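You operate a simulated robot arm through the tools that you are given. There is no shell and no other tool. Be economical: measure what you need, move in short steps, check, and stop when the job is done.

The job below is to be done with a simulated robot arm. You get a single attempt, and the scene is never put back.

JOB
Press the raised yellow hoop home, then seat the basket on the spinach well and lid it.
Fine: bear on the hoop with the wooden disc alone and put the disc back; use the lid with the green knob; the lever stays shut.

The check looks at the end state, three seconds after you hand in, the way a careful person would. Anything else that was tipped, shoved, dropped, spilled or broken makes it a failure. A push-on lid holds only when it is set on centred and level and pressed home; a screw cap is set on level and turned clockwise until tight.

ROBOT AND FRAMES
A 6-joint arm with a two-finger parallel gripper, fixed in place. Base frame: the origin is at the foot of the arm, x ahead of it, y to its left, z up; the work surface is at about z = 850. Lengths are in mm, angles in rad, forces in N, time in s.
With the tool pointing down near the work surface it reaches from about 240 to 640 mm from the base axis. Its first joint turns from -1.152 to 1.152 rad. Payload 2.7 kg.
The TCP is the grasp point between the finger pads, 23 mm short of the fingertips. In the tool frame z runs along the fingers and y along their closing line. The gripper opens to 94 mm. The fingers are 38 mm wide and 10 mm thick; the gripper's body (54 by 96 mm) begins 39 mm behind the TCP.
Orientation is that of the tool frame in the base frame, as a unit quaternion [w, x, y, z]. With the fingers straight down and closing along the base's y, the tool's x points along the base's -x, its y along +y and its z along -z.

CONTROLS
- The arm moves only by the tool nudge_tool. Its argument "plan" is a list of rows, each a list of 3 entries, a list of its own where there are three numbers: the gripper command, from -1 (fully open) to 1 (shut), values between in proportion, then the shift along the base's x, y, z in mm, then the turn, a rotation vector about the base's x, y, z in rad. In form: [[fingers, [dx, dy, dz], [wx, wy, wz]], ...]. A call has 1 to 20 rows; each row shifts and turns the commanded pose from where the row before left it. Rows are played at 5 a second. More than 50 mm and 0.15 rad between two rows, or a gripper value outside its range, and nothing of the call is played. Where a pose cannot be reached the arm comes as near as it can. A force on the tool above 50 N (or 10 N above the force at the start of the call, whichever is more), or a blocked arm, ends the call early, and 0.2 s more pass. The fingers move at their own pace (about 45 mm/s each) and stop on an object; they squeeze with about 40 N. The grip force told is the motor's: it shows also when the fingers shut on nothing. Time passes only in rows, and 0.2 s behind the last, so rows that do not move let the fingers close. It gives the time, the measured TCP pose, the force on the tool (base axes), the opening and the grip force at its end, in the units of the frame above (readings bear some noise).
- Cameras (640 x 400 px; columns grow to the right, rows downward): "scene" is fixed at [84.2, -431.5, 1381.3]; the picture's right is [0.72, -0.69, 0.00], its down [-0.45, -0.47, -0.76] and it looks along [0.53, 0.55, -0.65] (base axes); focal length 214 px, centre (320, 200). "wrist" rides on the gripper at [87, 16, -74] in the tool frame; the picture's right is [-0.18, 0.98, 0.00], its down [-0.58, -0.11, -0.81] and it looks along [-0.79, -0.15, 0.59] (tool axes); focal length 243 px, centre (320, 200). There is no depth. A picture from a camera that has moved, and an enlarged one, comes with that camera's place and axes in the base frame and with its lens. The place of the scene camera against the robot may be out by one fixed shift of up to 25 mm in any direction.
- capture(camera): a new picture of that camera. The clock stands still meanwhile.
- inspect(camera, box): a new picture of the part [left, top, right, bottom] of that camera's present view, enlarged. The clock stands still meanwhile.
- sign_off(): hands the job in; it is judged then, once.

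Go step by step. Nothing tells you positions but the pictures and the camera data: compare them with the known pose of the tool, close in by small moves and look again before you grip or let go. The budget is 120 turns and 84 pictures, counting those below and the enlarged ones. Unless the task says otherwise, let go and move clear before handing in, and close with one line.

The tools are called after "Emit:" as a command line: name --argument value ..., lists and objects as JSON in quotes. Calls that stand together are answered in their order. nudge_tool: Moves the arm, as the interface text tells. Its arguments: {"type":"object","properties":{"plan":{"type":"array","items":{"type":"array"}}},"required":["plan"]} The other tools are called the same way: capture (camera) takes a picture; inspect (camera, box) takes an enlarged picture of a part of a camera's view; sign_off () hands the job in.

At the start:

```text
time: 0.0
eef_pos: [358.6, -19.0, 1296.4]
ee_rot: [0.0, -0.002, 1.0, 0.0]
contact_force: [-0.5, 0.1, 0.1]
grip_width: 94.2
grasp_force: 0.1
```

scene: 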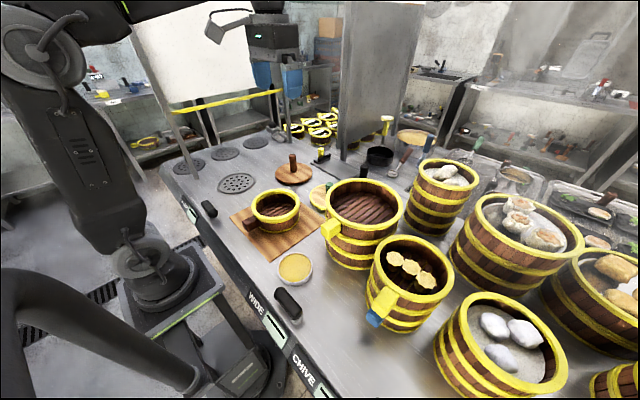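
wrist: 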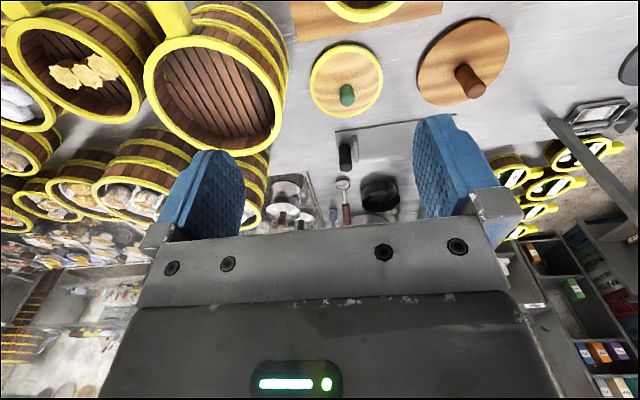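

I see a steam table with wooden wells, a small basket on a wooden board, a wooden disc with a handle, and a lid with a green knob. I'll enlarge the views to identify each item first.

Emit:
inspect --camera "scene" --box '[160, 130, 340, 300]'

Emit:
inspect --camera "scene" --box '[300, 120, 500, 350]'

Emit:
inspect --camera "scene" --box '[180, 250, 400, 400]'

Emit:
inspect --camera "wrist" --box '[280, 0, 560, 220]'

```text
2.35 times, centred on (250, 215) of scene
camera zoom: at [84.2, -431.5, 1381.3], right [0.72, -0.69, 0.0], down [-0.45, -0.47, -0.76], along [0.53, 0.55, -0.65], focal length 505 px, centre (485, 165)
```

zoom: 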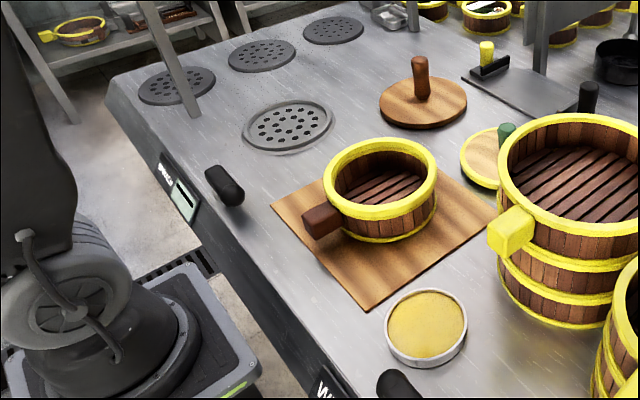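

```text
1.74 times, centred on (400, 235) of scene
camera zoom: at [84.2, -431.5, 1381.3], right [0.72, -0.69, 0.0], down [-0.45, -0.47, -0.76], along [0.53, 0.55, -0.65], focal length 373 px, centre (181, 139)
```

zoom: 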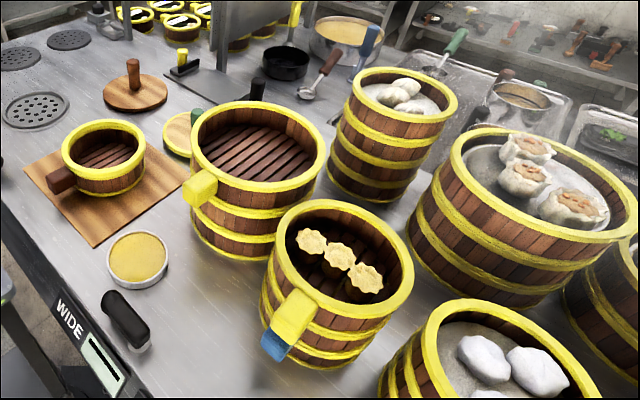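

```text
2.67 times, centred on (290, 325) of scene
camera zoom: at [84.2, -431.5, 1381.3], right [0.72, -0.69, 0.0], down [-0.45, -0.47, -0.76], along [0.53, 0.55, -0.65], focal length 572 px, centre (400, -133)
```

zoom: 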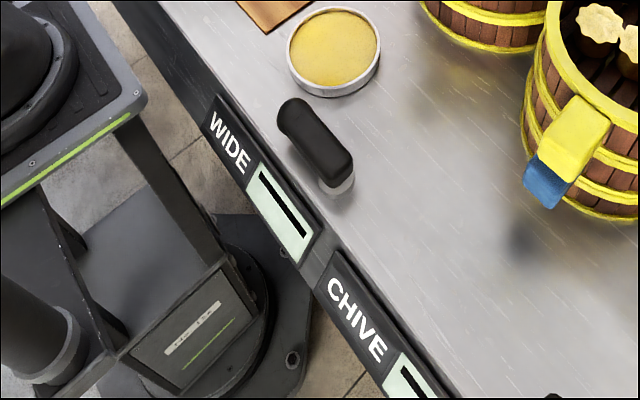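

```text
1.82 times, centred on (420, 110) of wrist
camera zoom: at [272.5, -4.4, 1369.8], right [0.18, 0.98, 0.0], down [0.58, -0.11, 0.81], along [0.79, -0.15, -0.59], focal length 441 px, centre (138, 364)
```

zoom: 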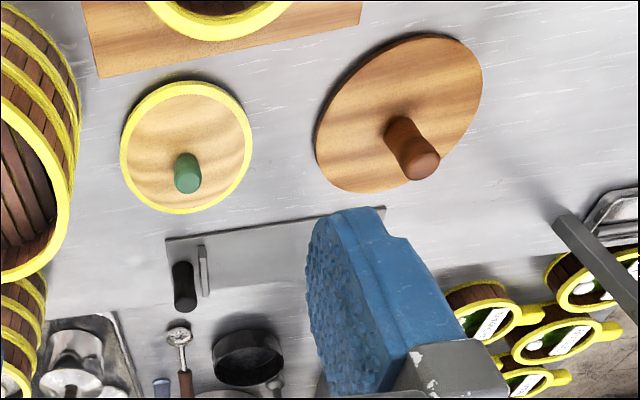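

Next I need the panel labels, the wells and the raised hoop, so I'm zooming on those.

Emit:
inspect --camera "scene" --box '[160, 180, 240, 240]'

Emit:
inspect --camera "scene" --box '[235, 175, 315, 235]'

Emit:
inspect --camera "scene" --box '[150, 130, 290, 200]'

```text
6.67 times, centred on (200, 210) of scene
camera zoom: at [84.2, -431.5, 1381.3], right [0.72, -0.69, 0.0], down [-0.45, -0.47, -0.76], along [0.53, 0.55, -0.65], focal length 1430 px, centre (1120, 133)
```

zoom: 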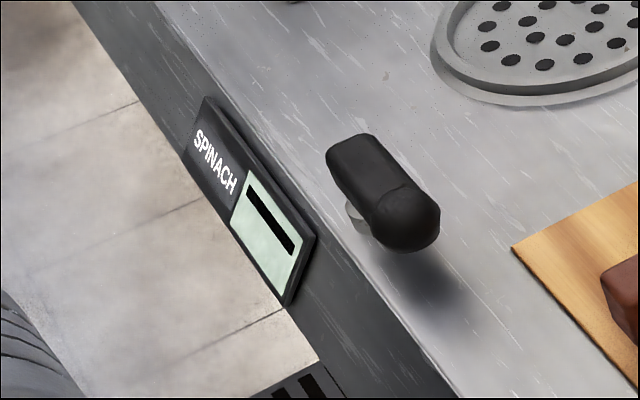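

```text
6.67 times, centred on (275, 205) of scene
camera zoom: at [84.2, -431.5, 1381.3], right [0.72, -0.69, 0.0], down [-0.45, -0.47, -0.76], along [0.53, 0.55, -0.65], focal length 1430 px, centre (620, 167)
```

zoom: 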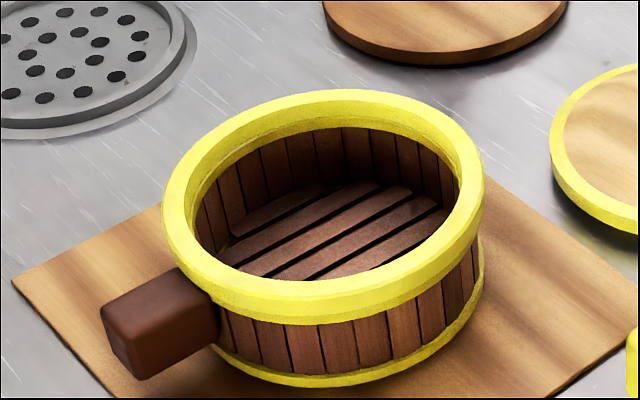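

```text
4.57 times, centred on (220, 165) of scene
camera zoom: at [84.2, -431.5, 1381.3], right [0.72, -0.69, 0.0], down [-0.45, -0.47, -0.76], along [0.53, 0.55, -0.65], focal length 980 px, centre (777, 360)
```

zoom: 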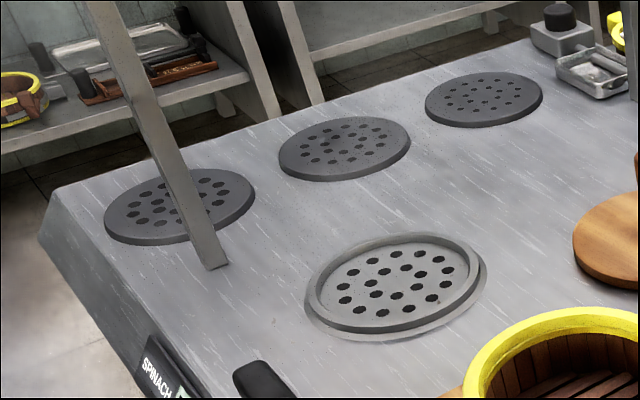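

The spinach well is the empty perforated plate at roughly (345,340). The basket with its raised hoop is on the board near (325,25), the wooden disc is near (545,230) and the green-knob lid is near (538,0). I'm moving to look at the disc up close.

Emit:
nudge_tool --plan '[[-1, [14, 33, -20], [0, 0, 0]], [-1, [14, 33, -20], [0, 0, 0]], [-1, [14, 33, -20], [0, 0, 0]], [-1, [14, 33, -20], [0, 0, 0]], [-1, [14, 33, -20], [0, 0, 0]], [-1, [14, 33, -20], [0, 0, 0]], [-1, [14, 33, -20], [0, 0, 0]], [-1, [0, 0, 0], [0, 0, 0]]]'

Emit:
capture --camera "wrist"

Emit:
capture --camera "scene"

```text
time: 1.8
eef_pos: [455.1, 211.1, 1156.1]
ee_rot: [0.002, -0.001, 1.0, 0.0]
contact_force: [-0.2, 0.4, -0.2]
grip_width: 94.0
grasp_force: 0.0
```

```text
74 pictures are left
camera wrist: at [370.3, 226.3, 1230.2], right [0.18, 0.98, 0.0], down [0.58, -0.11, 0.81], along [0.79, -0.15, -0.59], focal length 243 px, centre (320, 200)
```

wrist: 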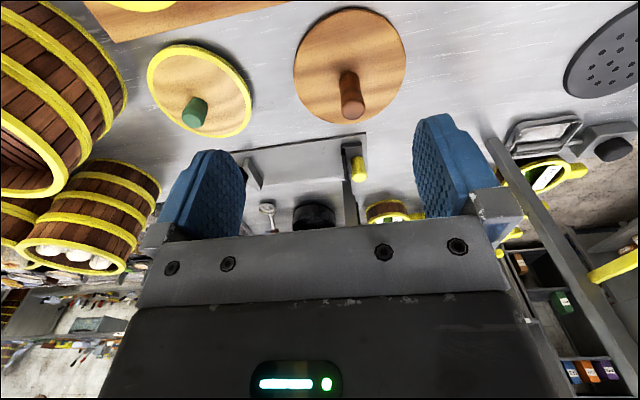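

```text
73 pictures are left
```

scene: 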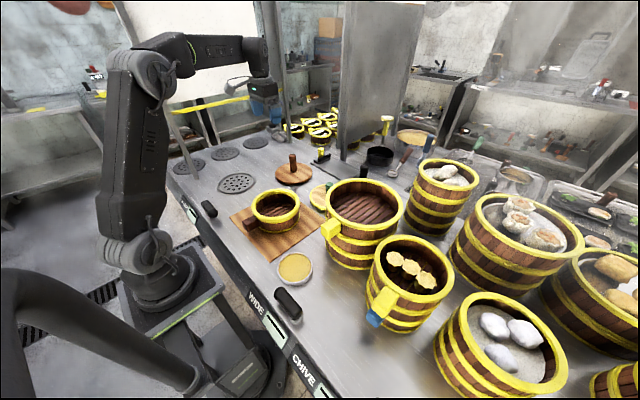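

The disc's knob top works out by triangulation to about (560,234,941), and the disc is about 160 mm wide. I'm moving the open gripper to just above it.

Emit:
nudge_tool --plan '[[-1, [20, 4, -34], [0, 0, 0]], [-1, [20, 4, -34], [0, 0, 0]], [-1, [20, 4, -34], [0, 0, 0]], [-1, [20, 5, -34], [0, 0, 0]], [-1, [20, 4, -35], [0, 0, 0]], [-1, [0, 0, 0], [0, 0, 0]]]'

Emit:
capture --camera "wrist"

Emit:
inspect --camera "scene" --box '[230, 80, 350, 210]'

```text
time: 3.2
eef_pos: [557.1, 231.8, 985.4]
ee_rot: [0.001, -0.001, 1.0, 0.001]
contact_force: [-0.3, 0.5, -1.7]
grip_width: 93.9
grasp_force: 0.0
```

```text
72 pictures are left
camera wrist: at [471.7, 247.8, 1059.5], right [0.18, 0.98, 0.0], down [0.58, -0.11, 0.81], along [0.79, -0.15, -0.59], focal length 243 px, centre (320, 200)
```

wrist: 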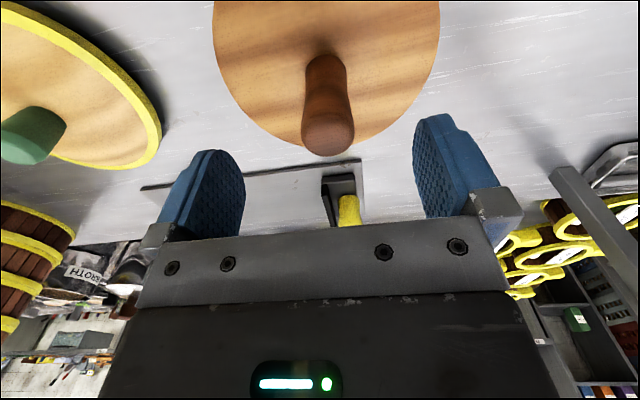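

```text
3.08 times, centred on (290, 145) of scene
camera zoom: at [84.2, -431.5, 1381.3], right [0.72, -0.69, 0.0], down [-0.45, -0.47, -0.76], along [0.53, 0.55, -0.65], focal length 660 px, centre (412, 369)
```

zoom: 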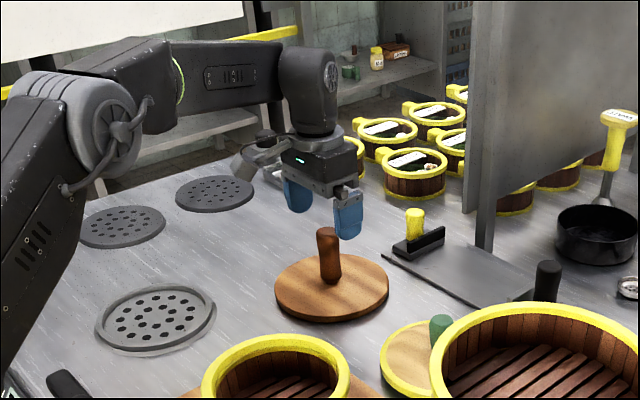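

The knob is centred about 7 mm further in x and 3 mm in y. I'll shift over it, descend and close on the knob.

Emit:
nudge_tool --plan '[[-1, [7, 3, -10], [0, 0, 0]], [-1, [0, 0, -25], [0, 0, 0]], [-1, [0, 0, -25], [0, 0, 0]], [-1, [0, 0, -13], [0, 0, 0]], [-1, [0, 0, 0], [0, 0, 0]]]'

Emit:
capture --camera "wrist"

Emit:
inspect --camera "scene" --box '[260, 110, 340, 190]'

```text
time: 4.4
eef_pos: [562.2, 234.9, 910.3]
ee_rot: [0.002, -0.001, 1.0, 0.001]
contact_force: [-0.1, 0.4, -0.3]
grip_width: 93.7
grasp_force: 0.0
```

```text
70 pictures are left
camera wrist: at [477.2, 250.1, 985.3], right [0.18, 0.98, 0.0], down [0.58, -0.11, 0.81], along [0.79, -0.15, -0.59], focal length 243 px, centre (320, 200)
```

wrist: 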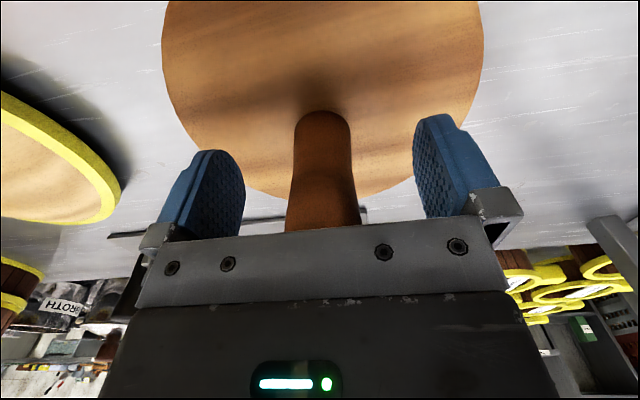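

```text
5.00 times, centred on (300, 150) of scene
camera zoom: at [84.2, -431.5, 1381.3], right [0.72, -0.69, 0.0], down [-0.45, -0.47, -0.76], along [0.53, 0.55, -0.65], focal length 1072 px, centre (420, 450)
```

zoom: 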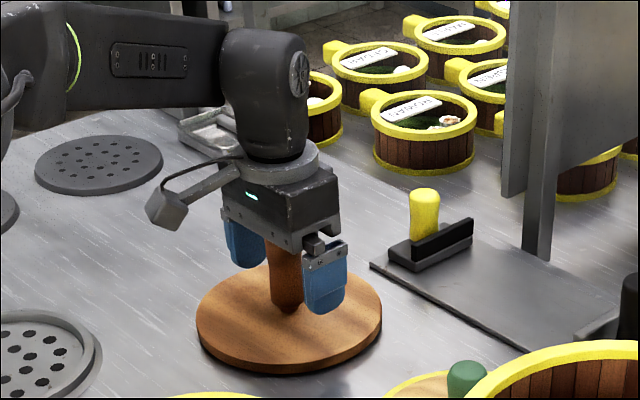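

The knob sits between the fingers, so I'm closing and then lifting a little.

Emit:
nudge_tool --plan '[[1, [0, 0, 0], [0, 0, 0]], [1, [0, 0, 0], [0, 0, 0]], [1, [0, 0, 0], [0, 0, 0]], [1, [0, 0, 0], [0, 0, 0]], [1, [0, 0, 0], [0, 0, 0]]]'

Emit:
nudge_tool --plan '[[1, [0, 0, 20], [0, 0, 0]], [1, [0, 0, 30], [0, 0, 0]], [1, [0, 0, 45], [0, 0, 0]], [1, [0, 0, 45], [0, 0, 0]], [1, [0, 0, 0], [0, 0, 0]]]'

Emit:
capture --camera "wrist"

Emit:
capture --camera "scene"

```text
time: 5.6
eef_pos: [562.1, 235.5, 911.9]
ee_rot: [0.001, 0.0, 1.0, 0.001]
contact_force: [-0.8, 1.1, 2.0]
grip_width: 30.3
grasp_force: 40.3
```

```text
time: 6.8
eef_pos: [562.2, 235.7, 1051.5]
ee_rot: [0.001, -0.001, 1.0, 0.001]
contact_force: [-0.2, 1.1, -2.7]
grip_width: 30.1
grasp_force: 40.3
```

```text
68 pictures are left
camera wrist: at [476.7, 250.8, 1125.9], right [0.18, 0.98, 0.0], down [0.58, -0.11, 0.81], along [0.79, -0.15, -0.59], focal length 243 px, centre (320, 200)
```

wrist: 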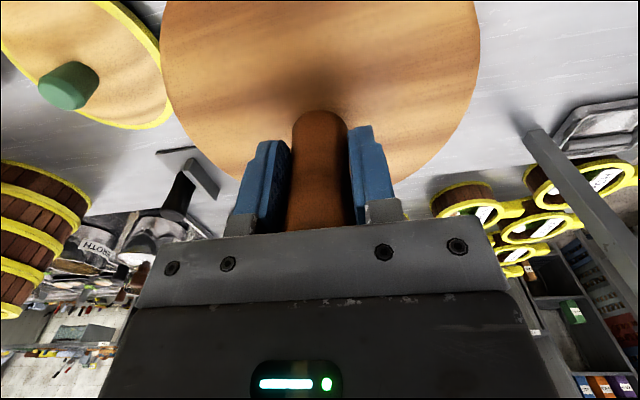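

```text
67 pictures are left
```

scene: 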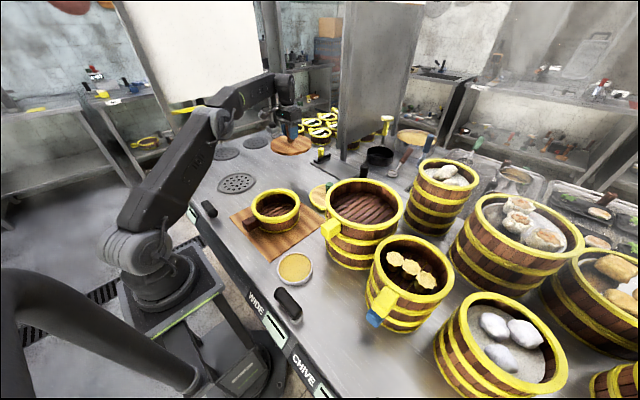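

The disc is held. Its return pose is TCP (562,235.5,912). I'm now moving so the wrist camera sees the basket beside the disc, to locate it.

Emit:
nudge_tool --plan '[[1, [-30, -3, 20], [0, 0, 0]], [1, [-30, -3, 20], [0, 0, 0]], [1, [-30, -3, 20], [0, 0, 0]], [1, [-30, -3, 20], [0, 0, 0]], [1, [-30, -3, 20], [0, 0, 0]], [1, [-30, -3, 20], [0, 0, 0]], [1, [-30, -3, 20], [0, 0, 0]], [1, [0, 0, 0], [0, 0, 0]]]'

Emit:
capture --camera "wrist"

Emit:
capture --camera "scene"

```text
time: 8.6
eef_pos: [352.2, 212.6, 1191.3]
ee_rot: [0.002, -0.001, 1.0, 0.001]
contact_force: [0.0, 0.6, -3.5]
grip_width: 29.8
grasp_force: 39.4
```

```text
66 pictures are left
camera wrist: at [267.0, 228.3, 1265.6], right [0.18, 0.98, 0.0], down [0.58, -0.11, 0.81], along [0.79, -0.15, -0.59], focal length 243 px, centre (320, 200)
```

wrist: 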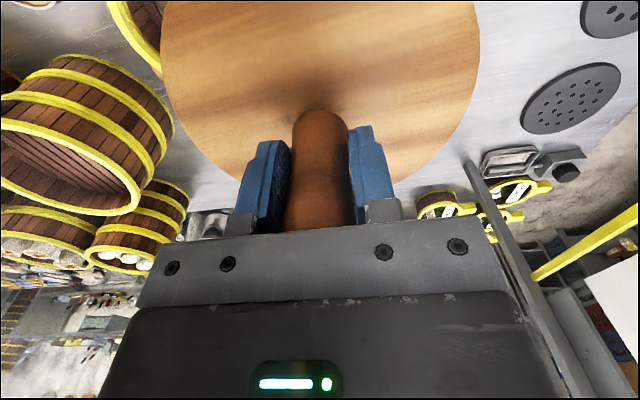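

```text
65 pictures are left
```

scene: 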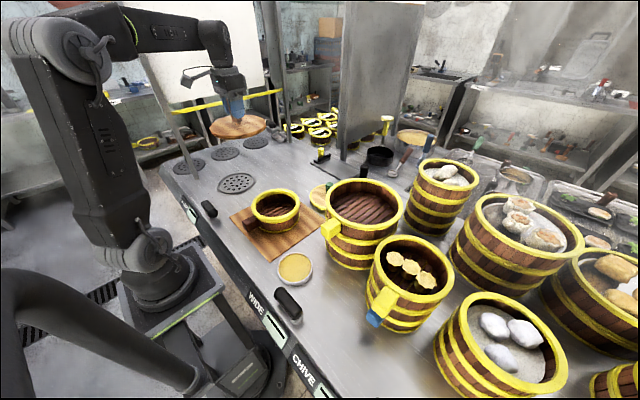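

The basket is at the edge of view, so I'll yaw the tool and move to bring it beside the held disc in the wrist picture.

Emit:
nudge_tool --plan '[[1, [19, -13, -4], [0, 0, -0.143]], [1, [19, -13, -4], [0, 0, -0.143]], [1, [19, -13, -4], [0, 0, -0.143]], [1, [19, -13, -4], [0, 0, -0.143]], [1, [19, -13, -4], [0, 0, -0.143]], [1, [19, -13, -4], [0, 0, -0.143]], [1, [19, -13, -4], [0, 0, -0.143]], [1, [19, -13, -4], [0, 0, -0.143]], [1, [19, -13, -4], [0, 0, -0.143]], [1, [19, -13, -4], [0, 0, -0.143]], [1, [19, -13, -4], [0, 0, -0.141]], [1, [0, 0, 0], [0, 0, 0]]]'

Emit:
capture --camera "wrist"

```text
time: 11.2
eef_pos: [562.5, 71.7, 1147.2]
ee_rot: [0.002, 0.708, 0.706, -0.001]
contact_force: [0.2, 0.0, -3.4]
grip_width: 29.9
grasp_force: 40.2
```

```text
64 pictures are left
camera wrist: at [579.4, 157.6, 1221.6], right [0.98, -0.18, 0.0], down [-0.11, -0.58, 0.81], along [-0.15, -0.79, -0.59], focal length 243 px, centre (320, 200)
```

wrist: 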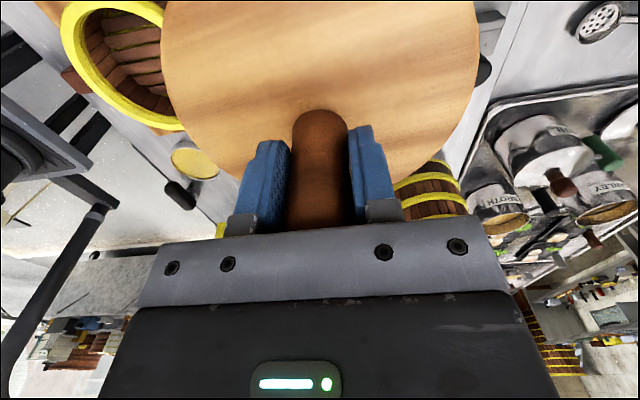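

The basket shows at upper left, partly hidden by the disc. I'm shifting further away to expose it fully.

Emit:
nudge_tool --plan '[[1, [10, 25, 0], [0, 0, 0]], [1, [10, 25, 0], [0, 0, 0]], [1, [10, 20, 0], [0, 0, 0]], [1, [0, 0, 0], [0, 0, 0]]]'

Emit:
capture --camera "wrist"

```text
time: 12.2
eef_pos: [574.1, 135.2, 1139.0]
ee_rot: [0.0, 0.706, 0.708, -0.001]
contact_force: [0.1, 1.0, -2.8]
grip_width: 30.1
grasp_force: 40.5
out of reach, approached as far as the arm can: row 2, 3
```

```text
63 pictures are left
camera wrist: at [590.4, 221.5, 1212.9], right [0.98, -0.18, 0.0], down [-0.11, -0.58, 0.81], along [-0.15, -0.79, -0.59], focal length 243 px, centre (320, 200)
```

wrist: 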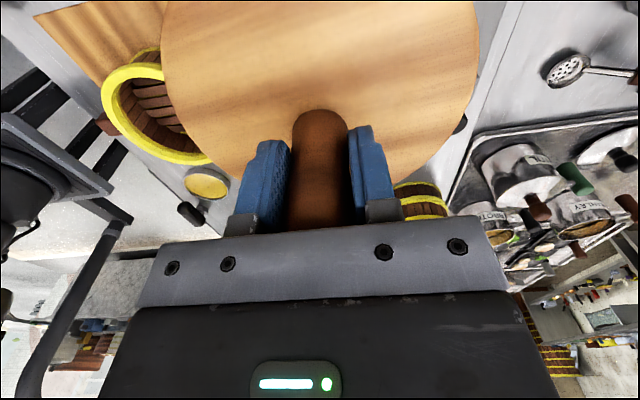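

The basket rim centre comes out near (333,47) from this view. I want a second viewpoint, so I'm turning back and moving to the other side of the basket.

Emit:
nudge_tool --plan '[[1, [-26, -28, 1], [0, 0, 0.143]], [1, [-26, -28, 1], [0, 0, 0.143]], [1, [-26, -28, 1], [0, 0, 0.143]], [1, [-26, -28, 1], [0, 0, 0.143]], [1, [-26, -28, 1], [0, 0, 0.143]], [1, [-26, -28, 1], [0, 0, 0.143]], [1, [-26, -28, 1], [0, 0, 0.143]], [1, [-26, -28, 1], [0, 0, 0.143]], [1, [-26, -28, 1], [0, 0, 0.143]], [1, [-26, -28, 1], [0, 0, 0.143]], [1, [-26, -28, 1], [0, 0, 0.141]], [1, [0, 0, 0], [0, 0, 0]]]'

Emit:
capture --camera "wrist"

```text
time: 14.8
eef_pos: [286.6, -172.9, 1148.9]
ee_rot: [0.002, -0.001, 1.0, 0.001]
contact_force: [-0.4, -0.4, -2.8]
grip_width: 30.1
grasp_force: 40.1
```

```text
62 pictures are left
camera wrist: at [201.1, -157.3, 1223.6], right [0.18, 0.98, 0.0], down [0.58, -0.11, 0.81], along [0.79, -0.14, -0.59], focal length 243 px, centre (320, 200)
```

wrist: 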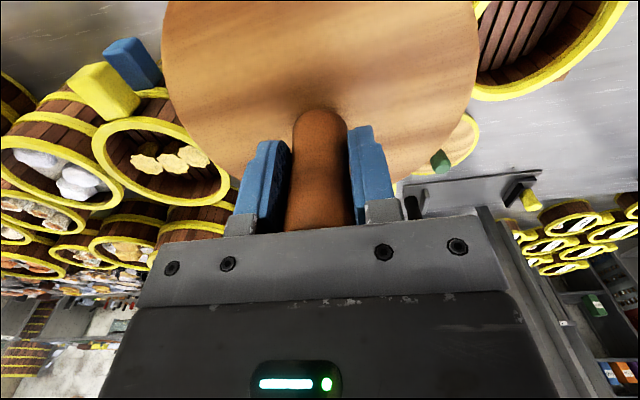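

With two views the hoop centre is at about (342,52,933), radius about 76. I'm moving the disc over it and stopping well above.

Emit:
nudge_tool --plan '[[1, [9.3, 37.5, -8], [0, 0, 0]], [1, [9.3, 37.5, -8], [0, 0, 0]], [1, [9.3, 37.5, -8], [0, 0, 0]], [1, [9.2, 37.5, -8], [0, 0, 0]], [1, [9.2, 37.5, -8], [0, 0, 0]], [1, [9.1, 37.4, -8], [0, 0, 0]], [1, [0, 0, -30], [0, 0, 0]], [1, [0, 0, -30], [0, 0, 0]], [1, [0, 0, 0], [0, 0, 0]]]'

Emit:
inspect --camera "scene" --box '[200, 130, 360, 260]'

Emit:
capture --camera "wrist"

```text
time: 16.8
eef_pos: [342.9, 52.0, 1040.7]
ee_rot: [0.0, -0.001, 1.0, 0.0]
contact_force: [-1.0, -1.2, -3.2]
grip_width: 30.1
grasp_force: 40.1
```

```text
3.08 times, centred on (280, 195) of scene
camera zoom: at [84.2, -431.4, 1381.3], right [0.72, -0.69, 0.0], down [-0.45, -0.47, -0.76], along [0.53, 0.55, -0.65], focal length 660 px, centre (443, 215)
```

zoom: 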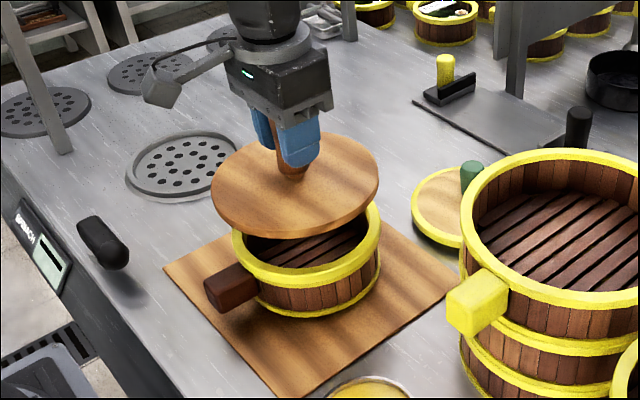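

```text
60 pictures are left
camera wrist: at [256.8, 68.0, 1115.5], right [0.18, 0.98, 0.0], down [0.58, -0.11, 0.81], along [0.79, -0.15, -0.59], focal length 243 px, centre (320, 200)
```

wrist: 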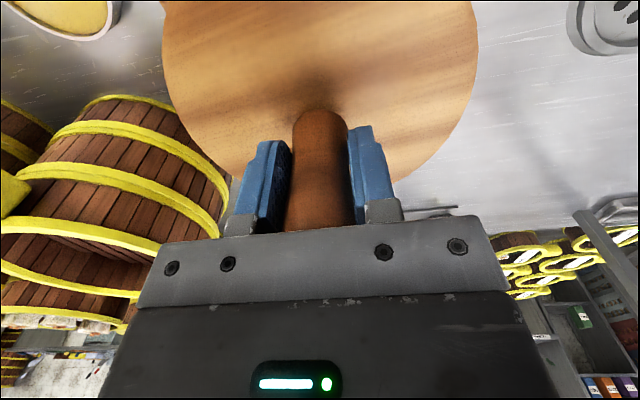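

The disc is nearly aligned; the hoop sits about 3 mm towards the camera's right. I'm correcting and going down close to the hoop.

Emit:
nudge_tool --plan '[[1, [2, -2, -15], [0, 0, 0]], [1, [0, 0, -15], [0, 0, 0]], [1, [0, 0, -5], [0, 0, 0]], [1, [0, 0, 0], [0, 0, 0]]]'

Emit:
inspect --camera "scene" --box '[230, 160, 320, 240]'

```text
time: 17.8
eef_pos: [344.5, 50.9, 1007.2]
ee_rot: [0.0, -0.001, 1.0, 0.0]
contact_force: [-0.2, -1.2, -3.3]
grip_width: 29.7
grasp_force: 39.5
```

```text
5.00 times, centred on (275, 200) of scene
camera zoom: at [84.2, -431.5, 1381.3], right [0.72, -0.69, 0.0], down [-0.45, -0.47, -0.76], along [0.53, 0.55, -0.65], focal length 1072 px, centre (545, 200)
```

zoom: 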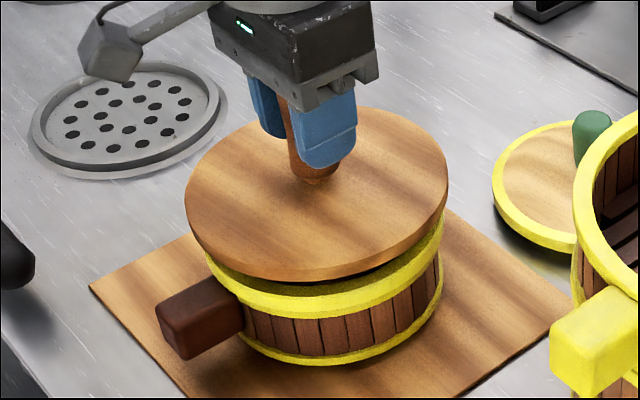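

I'm correcting another 2 mm and easing down until contact.

Emit:
nudge_tool --plan '[[1, [1.5, -1.5, -2], [0, 0, 0]], [1, [0, 0, -3], [0, 0, 0]], [1, [0, 0, -3], [0, 0, 0]], [1, [0, 0, 0], [0, 0, 0]]]'

Emit:
inspect --camera "scene" --box '[230, 160, 320, 240]'

```text
time: 18.8
eef_pos: [344.9, 48.9, 998.1]
ee_rot: [0.001, -0.001, 1.0, 0.002]
contact_force: [-0.2, -0.9, -4.5]
grip_width: 29.9
grasp_force: 40.1
```

```text
5.00 times, centred on (275, 200) of scene
camera zoom: at [84.2, -431.5, 1381.3], right [0.72, -0.69, 0.0], down [-0.45, -0.47, -0.76], along [0.53, 0.55, -0.65], focal length 1072 px, centre (545, 200)
```

zoom: 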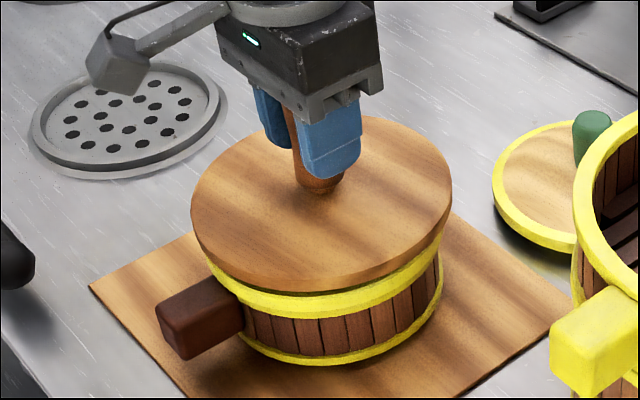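

Still a few millimetres to go, so I'm continuing down slowly.

Emit:
nudge_tool --plan '[[1, [0, 0, -2], [0, 0, 0]], [1, [0, 0, -2], [0, 0, 0]], [1, [0, 0, -2], [0, 0, 0]], [1, [0, 0, 0], [0, 0, 0]]]'

Emit:
inspect --camera "scene" --box '[230, 160, 320, 240]'

```text
time: 19.8
eef_pos: [346.6, 47.7, 991.8]
ee_rot: [0.0, 0.0, 1.0, 0.002]
contact_force: [1.1, 0.1, -3.1]
grip_width: 29.8
grasp_force: 39.7
```

```text
5.00 times, centred on (275, 200) of scene
camera zoom: at [84.2, -431.5, 1381.3], right [0.72, -0.69, 0.0], down [-0.45, -0.47, -0.76], along [0.53, 0.55, -0.65], focal length 1072 px, centre (545, 200)
```

zoom: 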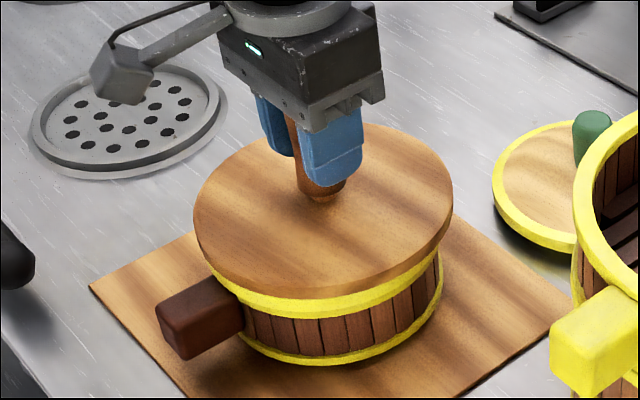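

Laterally it's centred. I'm continuing down to contact and pressing.

Emit:
nudge_tool --plan '[[1, [0, 0, -2], [0, 0, 0]], [1, [0, 0, -2], [0, 0, 0]], [1, [0, 0, 0], [0, 0, 0]]]'

Emit:
inspect --camera "scene" --box '[230, 160, 320, 240]'

```text
time: 20.6
eef_pos: [346.7, 48.7, 988.8]
ee_rot: [0.002, -0.001, 1.0, 0.0]
contact_force: [0.6, -1.6, -2.3]
grip_width: 29.8
grasp_force: 40.6
```

```text
5.00 times, centred on (275, 200) of scene
camera zoom: at [84.2, -431.5, 1381.3], right [0.72, -0.69, 0.0], down [-0.45, -0.47, -0.76], along [0.53, 0.55, -0.65], focal length 1072 px, centre (545, 200)
```

zoom: 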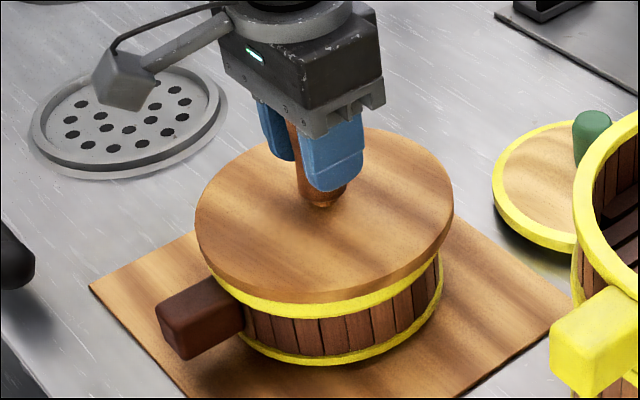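

No force yet, so I'm going lower.

Emit:
nudge_tool --plan '[[1, [0, 0, -2], [0, 0, 0]], [1, [0, 0, -2], [0, 0, 0]], [1, [0, 0, -2], [0, 0, 0]], [1, [0, 0, 0], [0, 0, 0]]]'

Emit:
inspect --camera "scene" --box '[230, 160, 320, 240]'

```text
time: 21.6
eef_pos: [347.1, 48.1, 982.8]
ee_rot: [0.001, 0.0, 1.0, 0.001]
contact_force: [-0.9, 0.1, -1.1]
grip_width: 29.6
grasp_force: 39.7
```

```text
5.00 times, centred on (275, 200) of scene
camera zoom: at [84.1, -431.5, 1381.3], right [0.72, -0.69, 0.0], down [-0.45, -0.47, -0.76], along [0.53, 0.55, -0.65], focal length 1072 px, centre (545, 200)
```

zoom: 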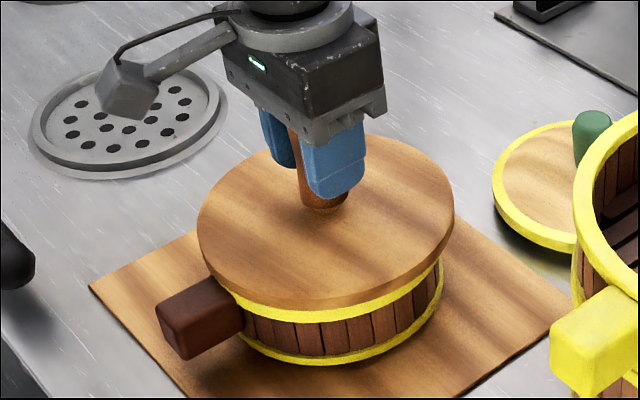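

Contact seems just beginning. I'm pressing on in small steps and watching the force.

Emit:
nudge_tool --plan '[[1, [0, 0, -2], [0, 0, 0]], [1, [0, 0, -2], [0, 0, 0]], [1, [0, 0, 0], [0, 0, 0]]]'

Emit:
nudge_tool --plan '[[1, [0, 0, -2], [0, 0, 0]], [1, [0, 0, -2], [0, 0, 0]], [1, [0, 0, 0], [0, 0, 0]]]'

Emit:
inspect --camera "scene" --box '[230, 160, 320, 240]'

```text
time: 22.4
eef_pos: [346.7, 48.4, 980.5]
ee_rot: [0.005, -0.002, 1.0, 0.001]
contact_force: [-7.7, -3.9, 35.9]
grip_width: 29.6
grasp_force: 40.0
```

```text
time: 23.0
eef_pos: [348.1, 49.0, 977.8]
ee_rot: [0.005, -0.002, 1.0, 0.002]
contact_force: [-2.8, -0.2, 8.3]
grip_width: 29.9
grasp_force: 39.5
stopped in row 2: the force on the tool passed its limit (the readings are from after the stop); the commanded pose is now the measured one
```

```text
5.00 times, centred on (275, 200) of scene
camera zoom: at [84.0, -431.5, 1381.3], right [0.72, -0.69, 0.0], down [-0.45, -0.47, -0.76], along [0.53, 0.55, -0.65], focal length 1072 px, centre (545, 200)
```

zoom: 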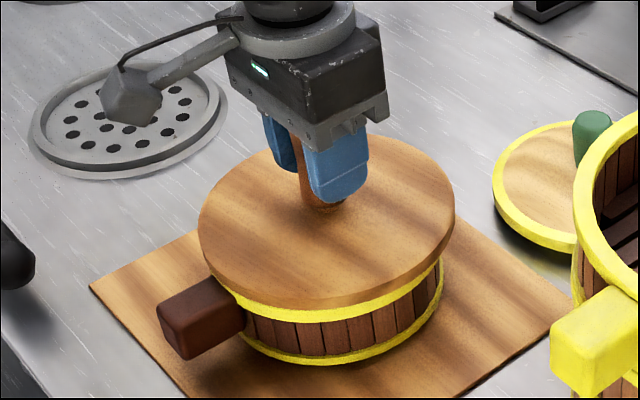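

Forces built up and the knob may have slipped in the grip. I'm looking more closely at the hoop.

Emit:
inspect --camera "scene" --box '[235, 175, 315, 235]'

Emit:
capture --camera "wrist"

```text
6.67 times, centred on (275, 205) of scene
camera zoom: at [84.0, -431.5, 1381.3], right [0.72, -0.69, 0.0], down [-0.45, -0.47, -0.76], along [0.53, 0.55, -0.65], focal length 1430 px, centre (620, 167)
```

zoom: 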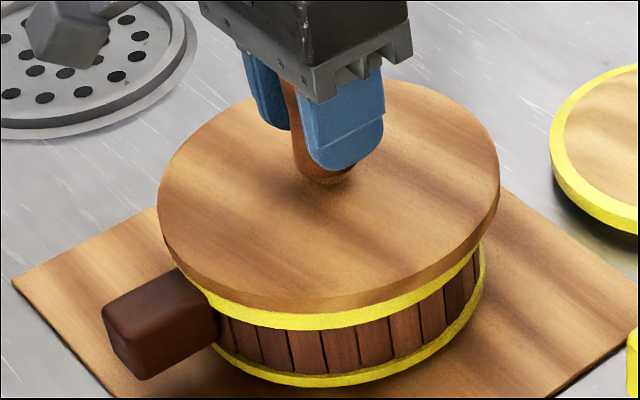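

```text
52 pictures are left
camera wrist: at [261.7, 64.1, 1051.8], right [0.18, 0.98, 0.0], down [0.57, -0.11, 0.81], along [0.8, -0.14, -0.58], focal length 243 px, centre (320, 200)
```

wrist: 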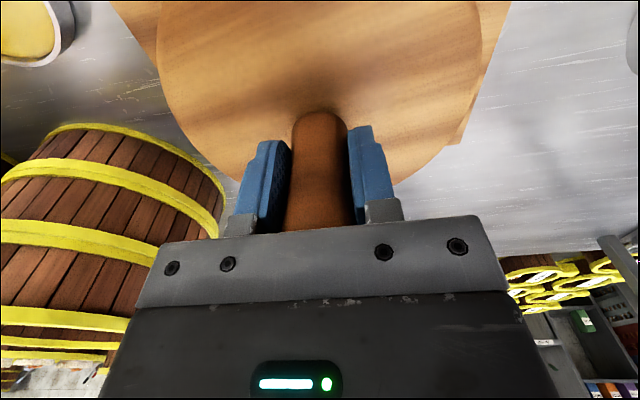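

The hoop has dropped a few millimetres on the near-left side. I'm continuing to press.

Emit:
nudge_tool --plan '[[1, [0, 0, -2], [0, 0, 0]], [1, [0, 0, -1], [0, 0, 0]], [1, [0, 0, -1], [0, 0, 0]], [1, [0, 0, 0], [0, 0, 0]]]'

Emit:
nudge_tool --plan '[[1, [0, 0, -2], [0, 0, 0]], [1, [0, 0, -1], [0, 0, 0]], [1, [0, 0, -1], [0, 0, 0]], [1, [0, 0, 0], [0, 0, 0]]]'

Emit:
inspect --camera "scene" --box '[235, 175, 315, 235]'

```text
time: 23.6
eef_pos: [349.3, 49.2, 978.1]
ee_rot: [0.007, -0.002, 1.0, 0.0]
contact_force: [-3.4, -0.7, 8.0]
grip_width: 29.5
grasp_force: 40.4
stopped in row 3: the force on the tool passed its limit (the readings are from after the stop); the commanded pose is now the measured one
```

```text
time: 24.2
eef_pos: [349.1, 49.1, 978.1]
ee_rot: [0.008, -0.002, 1.0, 0.0]
contact_force: [-4.5, -0.1, 8.1]
grip_width: 29.6
grasp_force: 39.8
stopped in row 2: the force on the tool passed its limit (the readings are from after the stop); the commanded pose is now the measured one
```

```text
6.67 times, centred on (275, 205) of scene
camera zoom: at [84.0, -431.5, 1381.3], right [0.72, -0.69, 0.0], down [-0.45, -0.47, -0.76], along [0.53, 0.55, -0.65], focal length 1430 px, centre (620, 167)
```

zoom: 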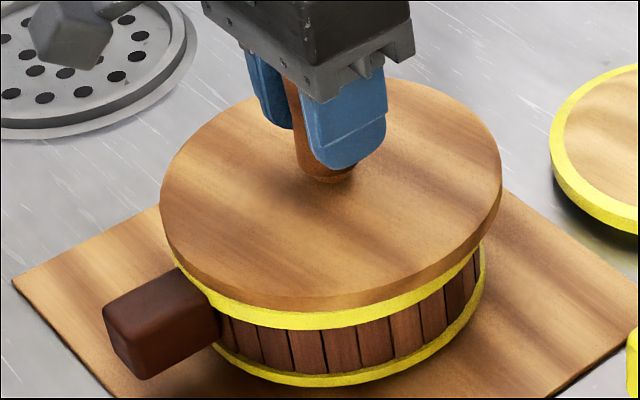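

The press is now solid at about 978 with the force limit being hit. I'm lifting up to see whether the hoop is flush and level.

Emit:
nudge_tool --plan '[[1, [0, 0, 10], [0, 0, 0]], [1, [0, 0, 25], [0, 0, 0]], [1, [0, 0, 45], [0, 0, 0]], [1, [0, 0, 45], [0, 0, 0]], [1, [0, 0, 0], [0, 0, 0]]]'

Emit:
inspect --camera "scene" --box '[235, 175, 315, 235]'

Emit:
capture --camera "scene"

```text
time: 25.4
eef_pos: [349.5, 49.2, 1102.5]
ee_rot: [0.009, -0.003, 1.0, 0.002]
contact_force: [-0.1, -0.9, -4.2]
grip_width: 29.7
grasp_force: 40.3
```

```text
6.67 times, centred on (275, 205) of scene
camera zoom: at [84.2, -431.5, 1381.3], right [0.72, -0.69, 0.0], down [-0.45, -0.47, -0.76], along [0.53, 0.55, -0.65], focal length 1430 px, centre (620, 167)
```

zoom: 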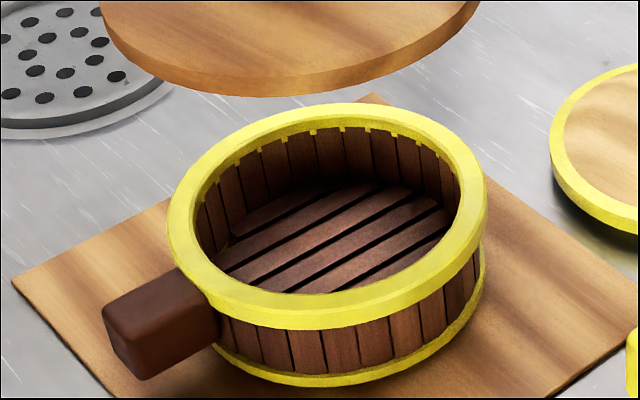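

```text
49 pictures are left
```

scene: 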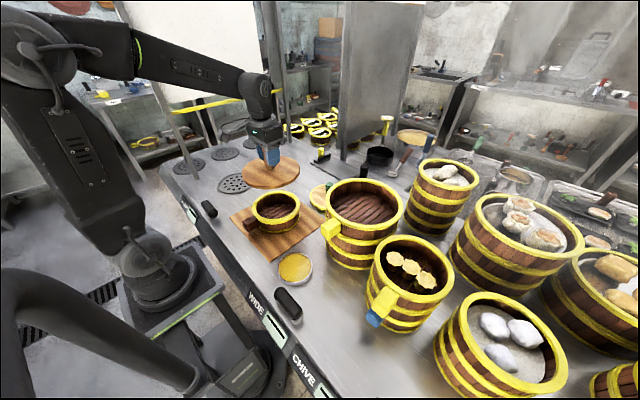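

The hoop went down about 9 mm. I'll do one close check that it is level and flush.

Emit:
inspect --camera "scene" --box '[250, 185, 302, 227]'

```text
9.52 times, centred on (276, 206) of scene
camera zoom: at [84.2, -431.5, 1381.3], right [0.72, -0.69, 0.0], down [-0.45, -0.47, -0.76], along [0.53, 0.55, -0.65], focal length 2043 px, centre (739, 143)
```

zoom: 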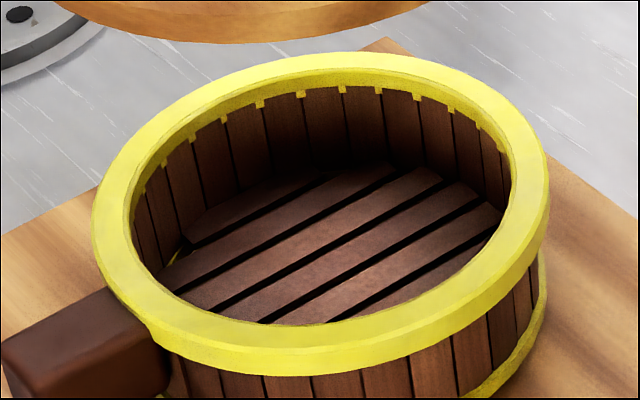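

The hoop looks seated and level. I'll re-level the tool, recentre and give it one more confirming press.

Emit:
nudge_tool --plan '[[1, [-5, 1, -30], [-0.004, 0.018, -0.006]], [1, [0, 0, -45], [0, 0, 0]], [1, [0, 0, -30], [0, 0, 0]], [1, [0, 0, -10], [0, 0, 0]], [1, [0, 0, 0], [0, 0, 0]]]'

Emit:
nudge_tool --plan '[[1, [0, 0, -2], [0, 0, 0]], [1, [0, 0, -2], [0, 0, 0]], [1, [0, 0, -2], [0, 0, 0]], [1, [0, 0, -2], [0, 0, 0]], [1, [0, 0, -2], [0, 0, 0]], [1, [0, 0, -1], [0, 0, 0]], [1, [0, 0, -1], [0, 0, 0]], [1, [0, 0, -1], [0, 0, 0]]]'

Emit:
inspect --camera "scene" --box '[235, 175, 315, 235]'

```text
time: 26.6
eef_pos: [344.2, 51.2, 986.6]
ee_rot: [0.0, 0.002, 1.0, -0.001]
contact_force: [0.8, -0.8, -2.8]
grip_width: 30.1
grasp_force: 40.8
```

```text
time: 28.2
eef_pos: [346.0, 50.2, 977.4]
ee_rot: [0.002, 0.002, 1.0, 0.0]
contact_force: [-0.9, -0.1, 4.1]
grip_width: 29.9
grasp_force: 40.4
stopped in row 8: the force on the tool passed its limit (the readings are from after the stop); the commanded pose is now the measured one
```

```text
6.67 times, centred on (275, 205) of scene
camera zoom: at [84.1, -431.5, 1381.3], right [0.72, -0.69, 0.0], down [-0.45, -0.47, -0.76], along [0.53, 0.55, -0.65], focal length 1430 px, centre (620, 167)
```

zoom: 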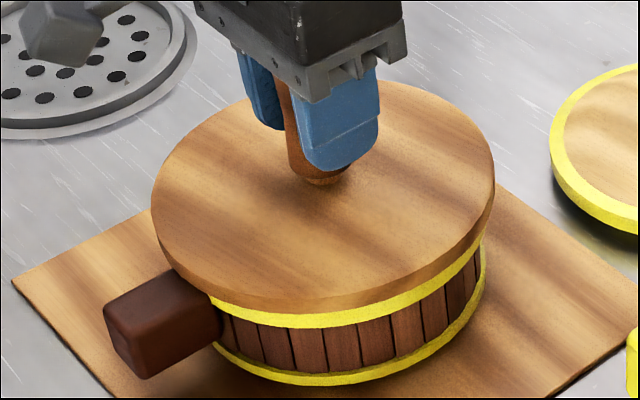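

It hits a hard stop at the same height, so the hoop is home. I'm carrying the disc back above its starting place.

Emit:
nudge_tool --plan '[[1, [0, 0, 15], [0, 0.004, 0.004]], [1, [0, 0, 45], [0, 0, 0]], [1, [0, 0, 40], [0, 0, 0]], [1, [36, 31, 0], [0, 0, 0]], [1, [36, 31, 0], [0, 0, 0]], [1, [36, 31, 0], [0, 0, 0]], [1, [36, 31, 0], [0, 0, 0]], [1, [36, 31, 0], [0, 0, 0]], [1, [36, 30.3, 0], [0, 0, 0]], [1, [0, 0, -45], [0, 0, 0]], [1, [0, 0, -40], [0, 0, 0]], [1, [0, 0, -35], [0, 0, 0]], [1, [0, 0, 0], [0, 0, 0]]]'

Emit:
inspect --camera "scene" --box '[240, 110, 340, 200]'

```text
time: 31.1
eef_pos: [561.4, 234.4, 957.2]
ee_rot: [0.0, 0.0, 1.0, -0.001]
contact_force: [-0.6, 0.0, -3.2]
grip_width: 29.9
grasp_force: 40.0
```

```text
4.44 times, centred on (290, 155) of scene
camera zoom: at [84.3, -431.4, 1381.3], right [0.72, -0.69, 0.0], down [-0.45, -0.47, -0.76], along [0.53, 0.55, -0.65], focal length 953 px, centre (453, 400)
```

zoom: 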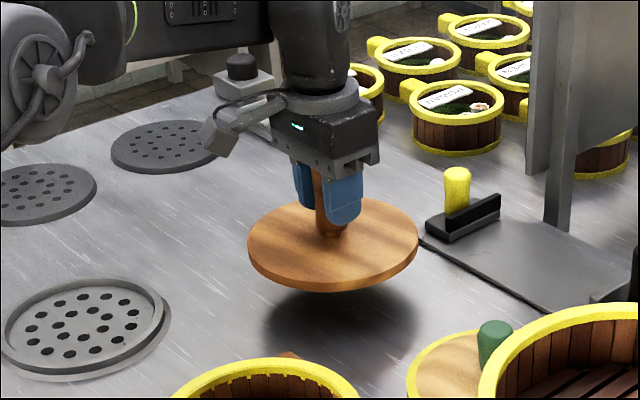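

I'm lowering it gently to the table, feeling for contact.

Emit:
nudge_tool --plan '[[1, [0.7, 1.1, -20], [0, 0, 0]], [1, [0, 0, -18], [0, 0, 0]], [1, [0, 0, -4], [0, 0, 0]], [1, [0, 0, 0], [0, 0, 0]]]'

Emit:
nudge_tool --plan '[[1, [0, 0, -1.5], [0, 0, 0]], [1, [0, 0, -1.5], [0, 0, 0]], [1, [0, 0, 0], [0, 0, 0]]]'

Emit:
inspect --camera "scene" --box '[255, 140, 335, 200]'

```text
time: 32.0
eef_pos: [562.4, 236.9, 914.9]
ee_rot: [-0.001, 0.0, 1.0, -0.001]
contact_force: [0.5, 0.1, -3.9]
grip_width: 30.0
grasp_force: 40.3
```

```text
time: 32.9
eef_pos: [562.6, 237.1, 911.3]
ee_rot: [-0.001, 0.0, 1.0, -0.001]
contact_force: [-0.9, -0.3, -3.2]
grip_width: 30.1
grasp_force: 40.0
```

```text
6.67 times, centred on (295, 170) of scene
camera zoom: at [84.3, -431.4, 1381.3], right [0.72, -0.69, 0.0], down [-0.45, -0.47, -0.76], along [0.53, 0.55, -0.65], focal length 1430 px, centre (487, 400)
```

zoom: 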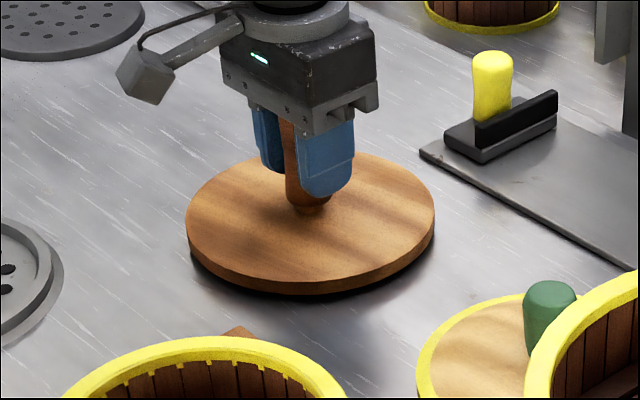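

Nearly down. I'm continuing in 1 mm steps.

Emit:
nudge_tool --plan '[[1, [0, -1, -1], [0, 0, 0]], [1, [0, 0, -1], [0, 0, 0]], [1, [0, 0, -1], [0, 0, 0]], [1, [0, 0, 0], [0, 0, 0]]]'

Emit:
nudge_tool --plan '[[1, [0, 0, -1], [0, 0, 0]], [1, [0, 0, -1], [0, 0, 0]], [1, [0, 0, 0], [0, 0, 0]]]'

Emit:
inspect --camera "scene" --box '[255, 140, 335, 200]'

```text
time: 33.9
eef_pos: [562.5, 235.4, 910.7]
ee_rot: [0.001, 0.0, 1.0, 0.0]
contact_force: [-2.7, -2.1, 4.7]
grip_width: 29.8
grasp_force: 40.4
```

```text
time: 34.6
eef_pos: [562.4, 235.4, 910.6]
ee_rot: [0.001, -0.001, 1.0, 0.0]
contact_force: [-6.7, -4.5, 20.4]
grip_width: 29.9
grasp_force: 40.2
```

```text
6.67 times, centred on (295, 170) of scene
camera zoom: at [83.6, -431.7, 1381.3], right [0.72, -0.69, 0.0], down [-0.45, -0.47, -0.76], along [0.53, 0.55, -0.65], focal length 1430 px, centre (487, 400)
```

zoom: 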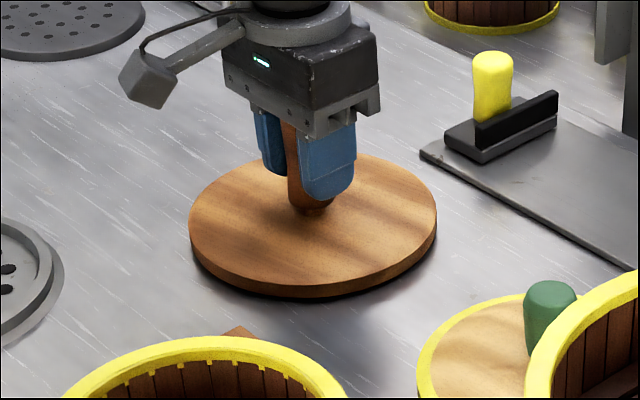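

The disc rests on the table. I'm relieving the push, opening and rising clear.

Emit:
nudge_tool --plan '[[1, [0, 0, 4], [0, 0, 0]], [0.3, [0, 0, 0], [0, 0, 0]], [-1, [0, 0, 0], [0, 0, 0]], [-1, [0, 0, 0], [0, 0, 0]], [-1, [0, 0, 0], [0, 0, 0]], [-1, [0, 0, 0], [0, 0, 0]], [-1, [0, 0, 30], [0, 0, 0]], [-1, [0, 0, 45], [0, 0, 0]], [-1, [0, 0, 45], [0, 0, 0]], [-1, [0, 0, 45], [0, 0, 0]], [-1, [0, 0, 0], [0, 0, 0]]]'

Emit:
capture --camera "wrist"

Emit:
capture --camera "scene"

```text
time: 37.0
eef_pos: [561.5, 234.3, 1077.2]
ee_rot: [-0.001, -0.001, 1.0, -0.001]
contact_force: [0.4, -0.5, 0.6]
grip_width: 94.0
grasp_force: 0.0
```

```text
43 pictures are left
camera wrist: at [476.0, 250.6, 1151.5], right [0.18, 0.98, 0.0], down [0.58, -0.11, 0.81], along [0.79, -0.15, -0.59], focal length 243 px, centre (320, 200)
```

wrist: 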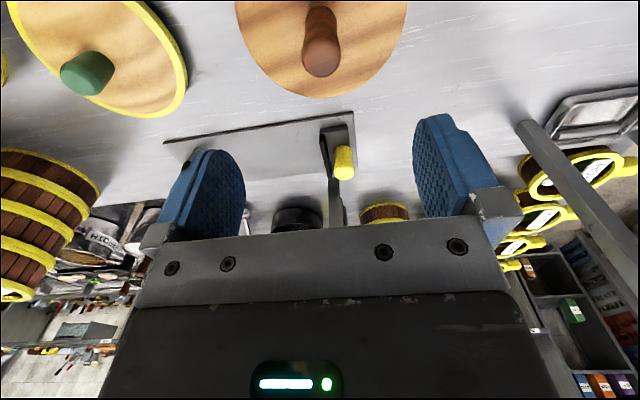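

```text
42 pictures are left
```

scene: 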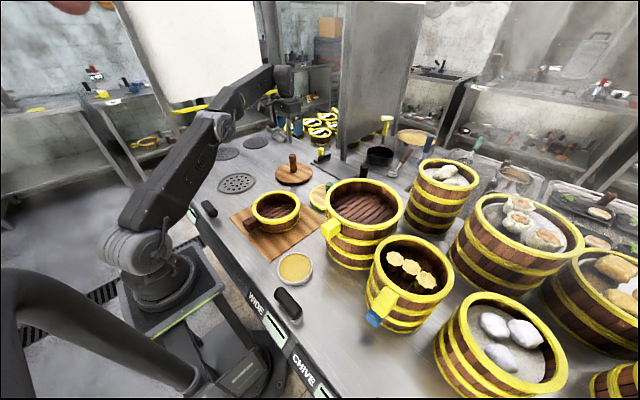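

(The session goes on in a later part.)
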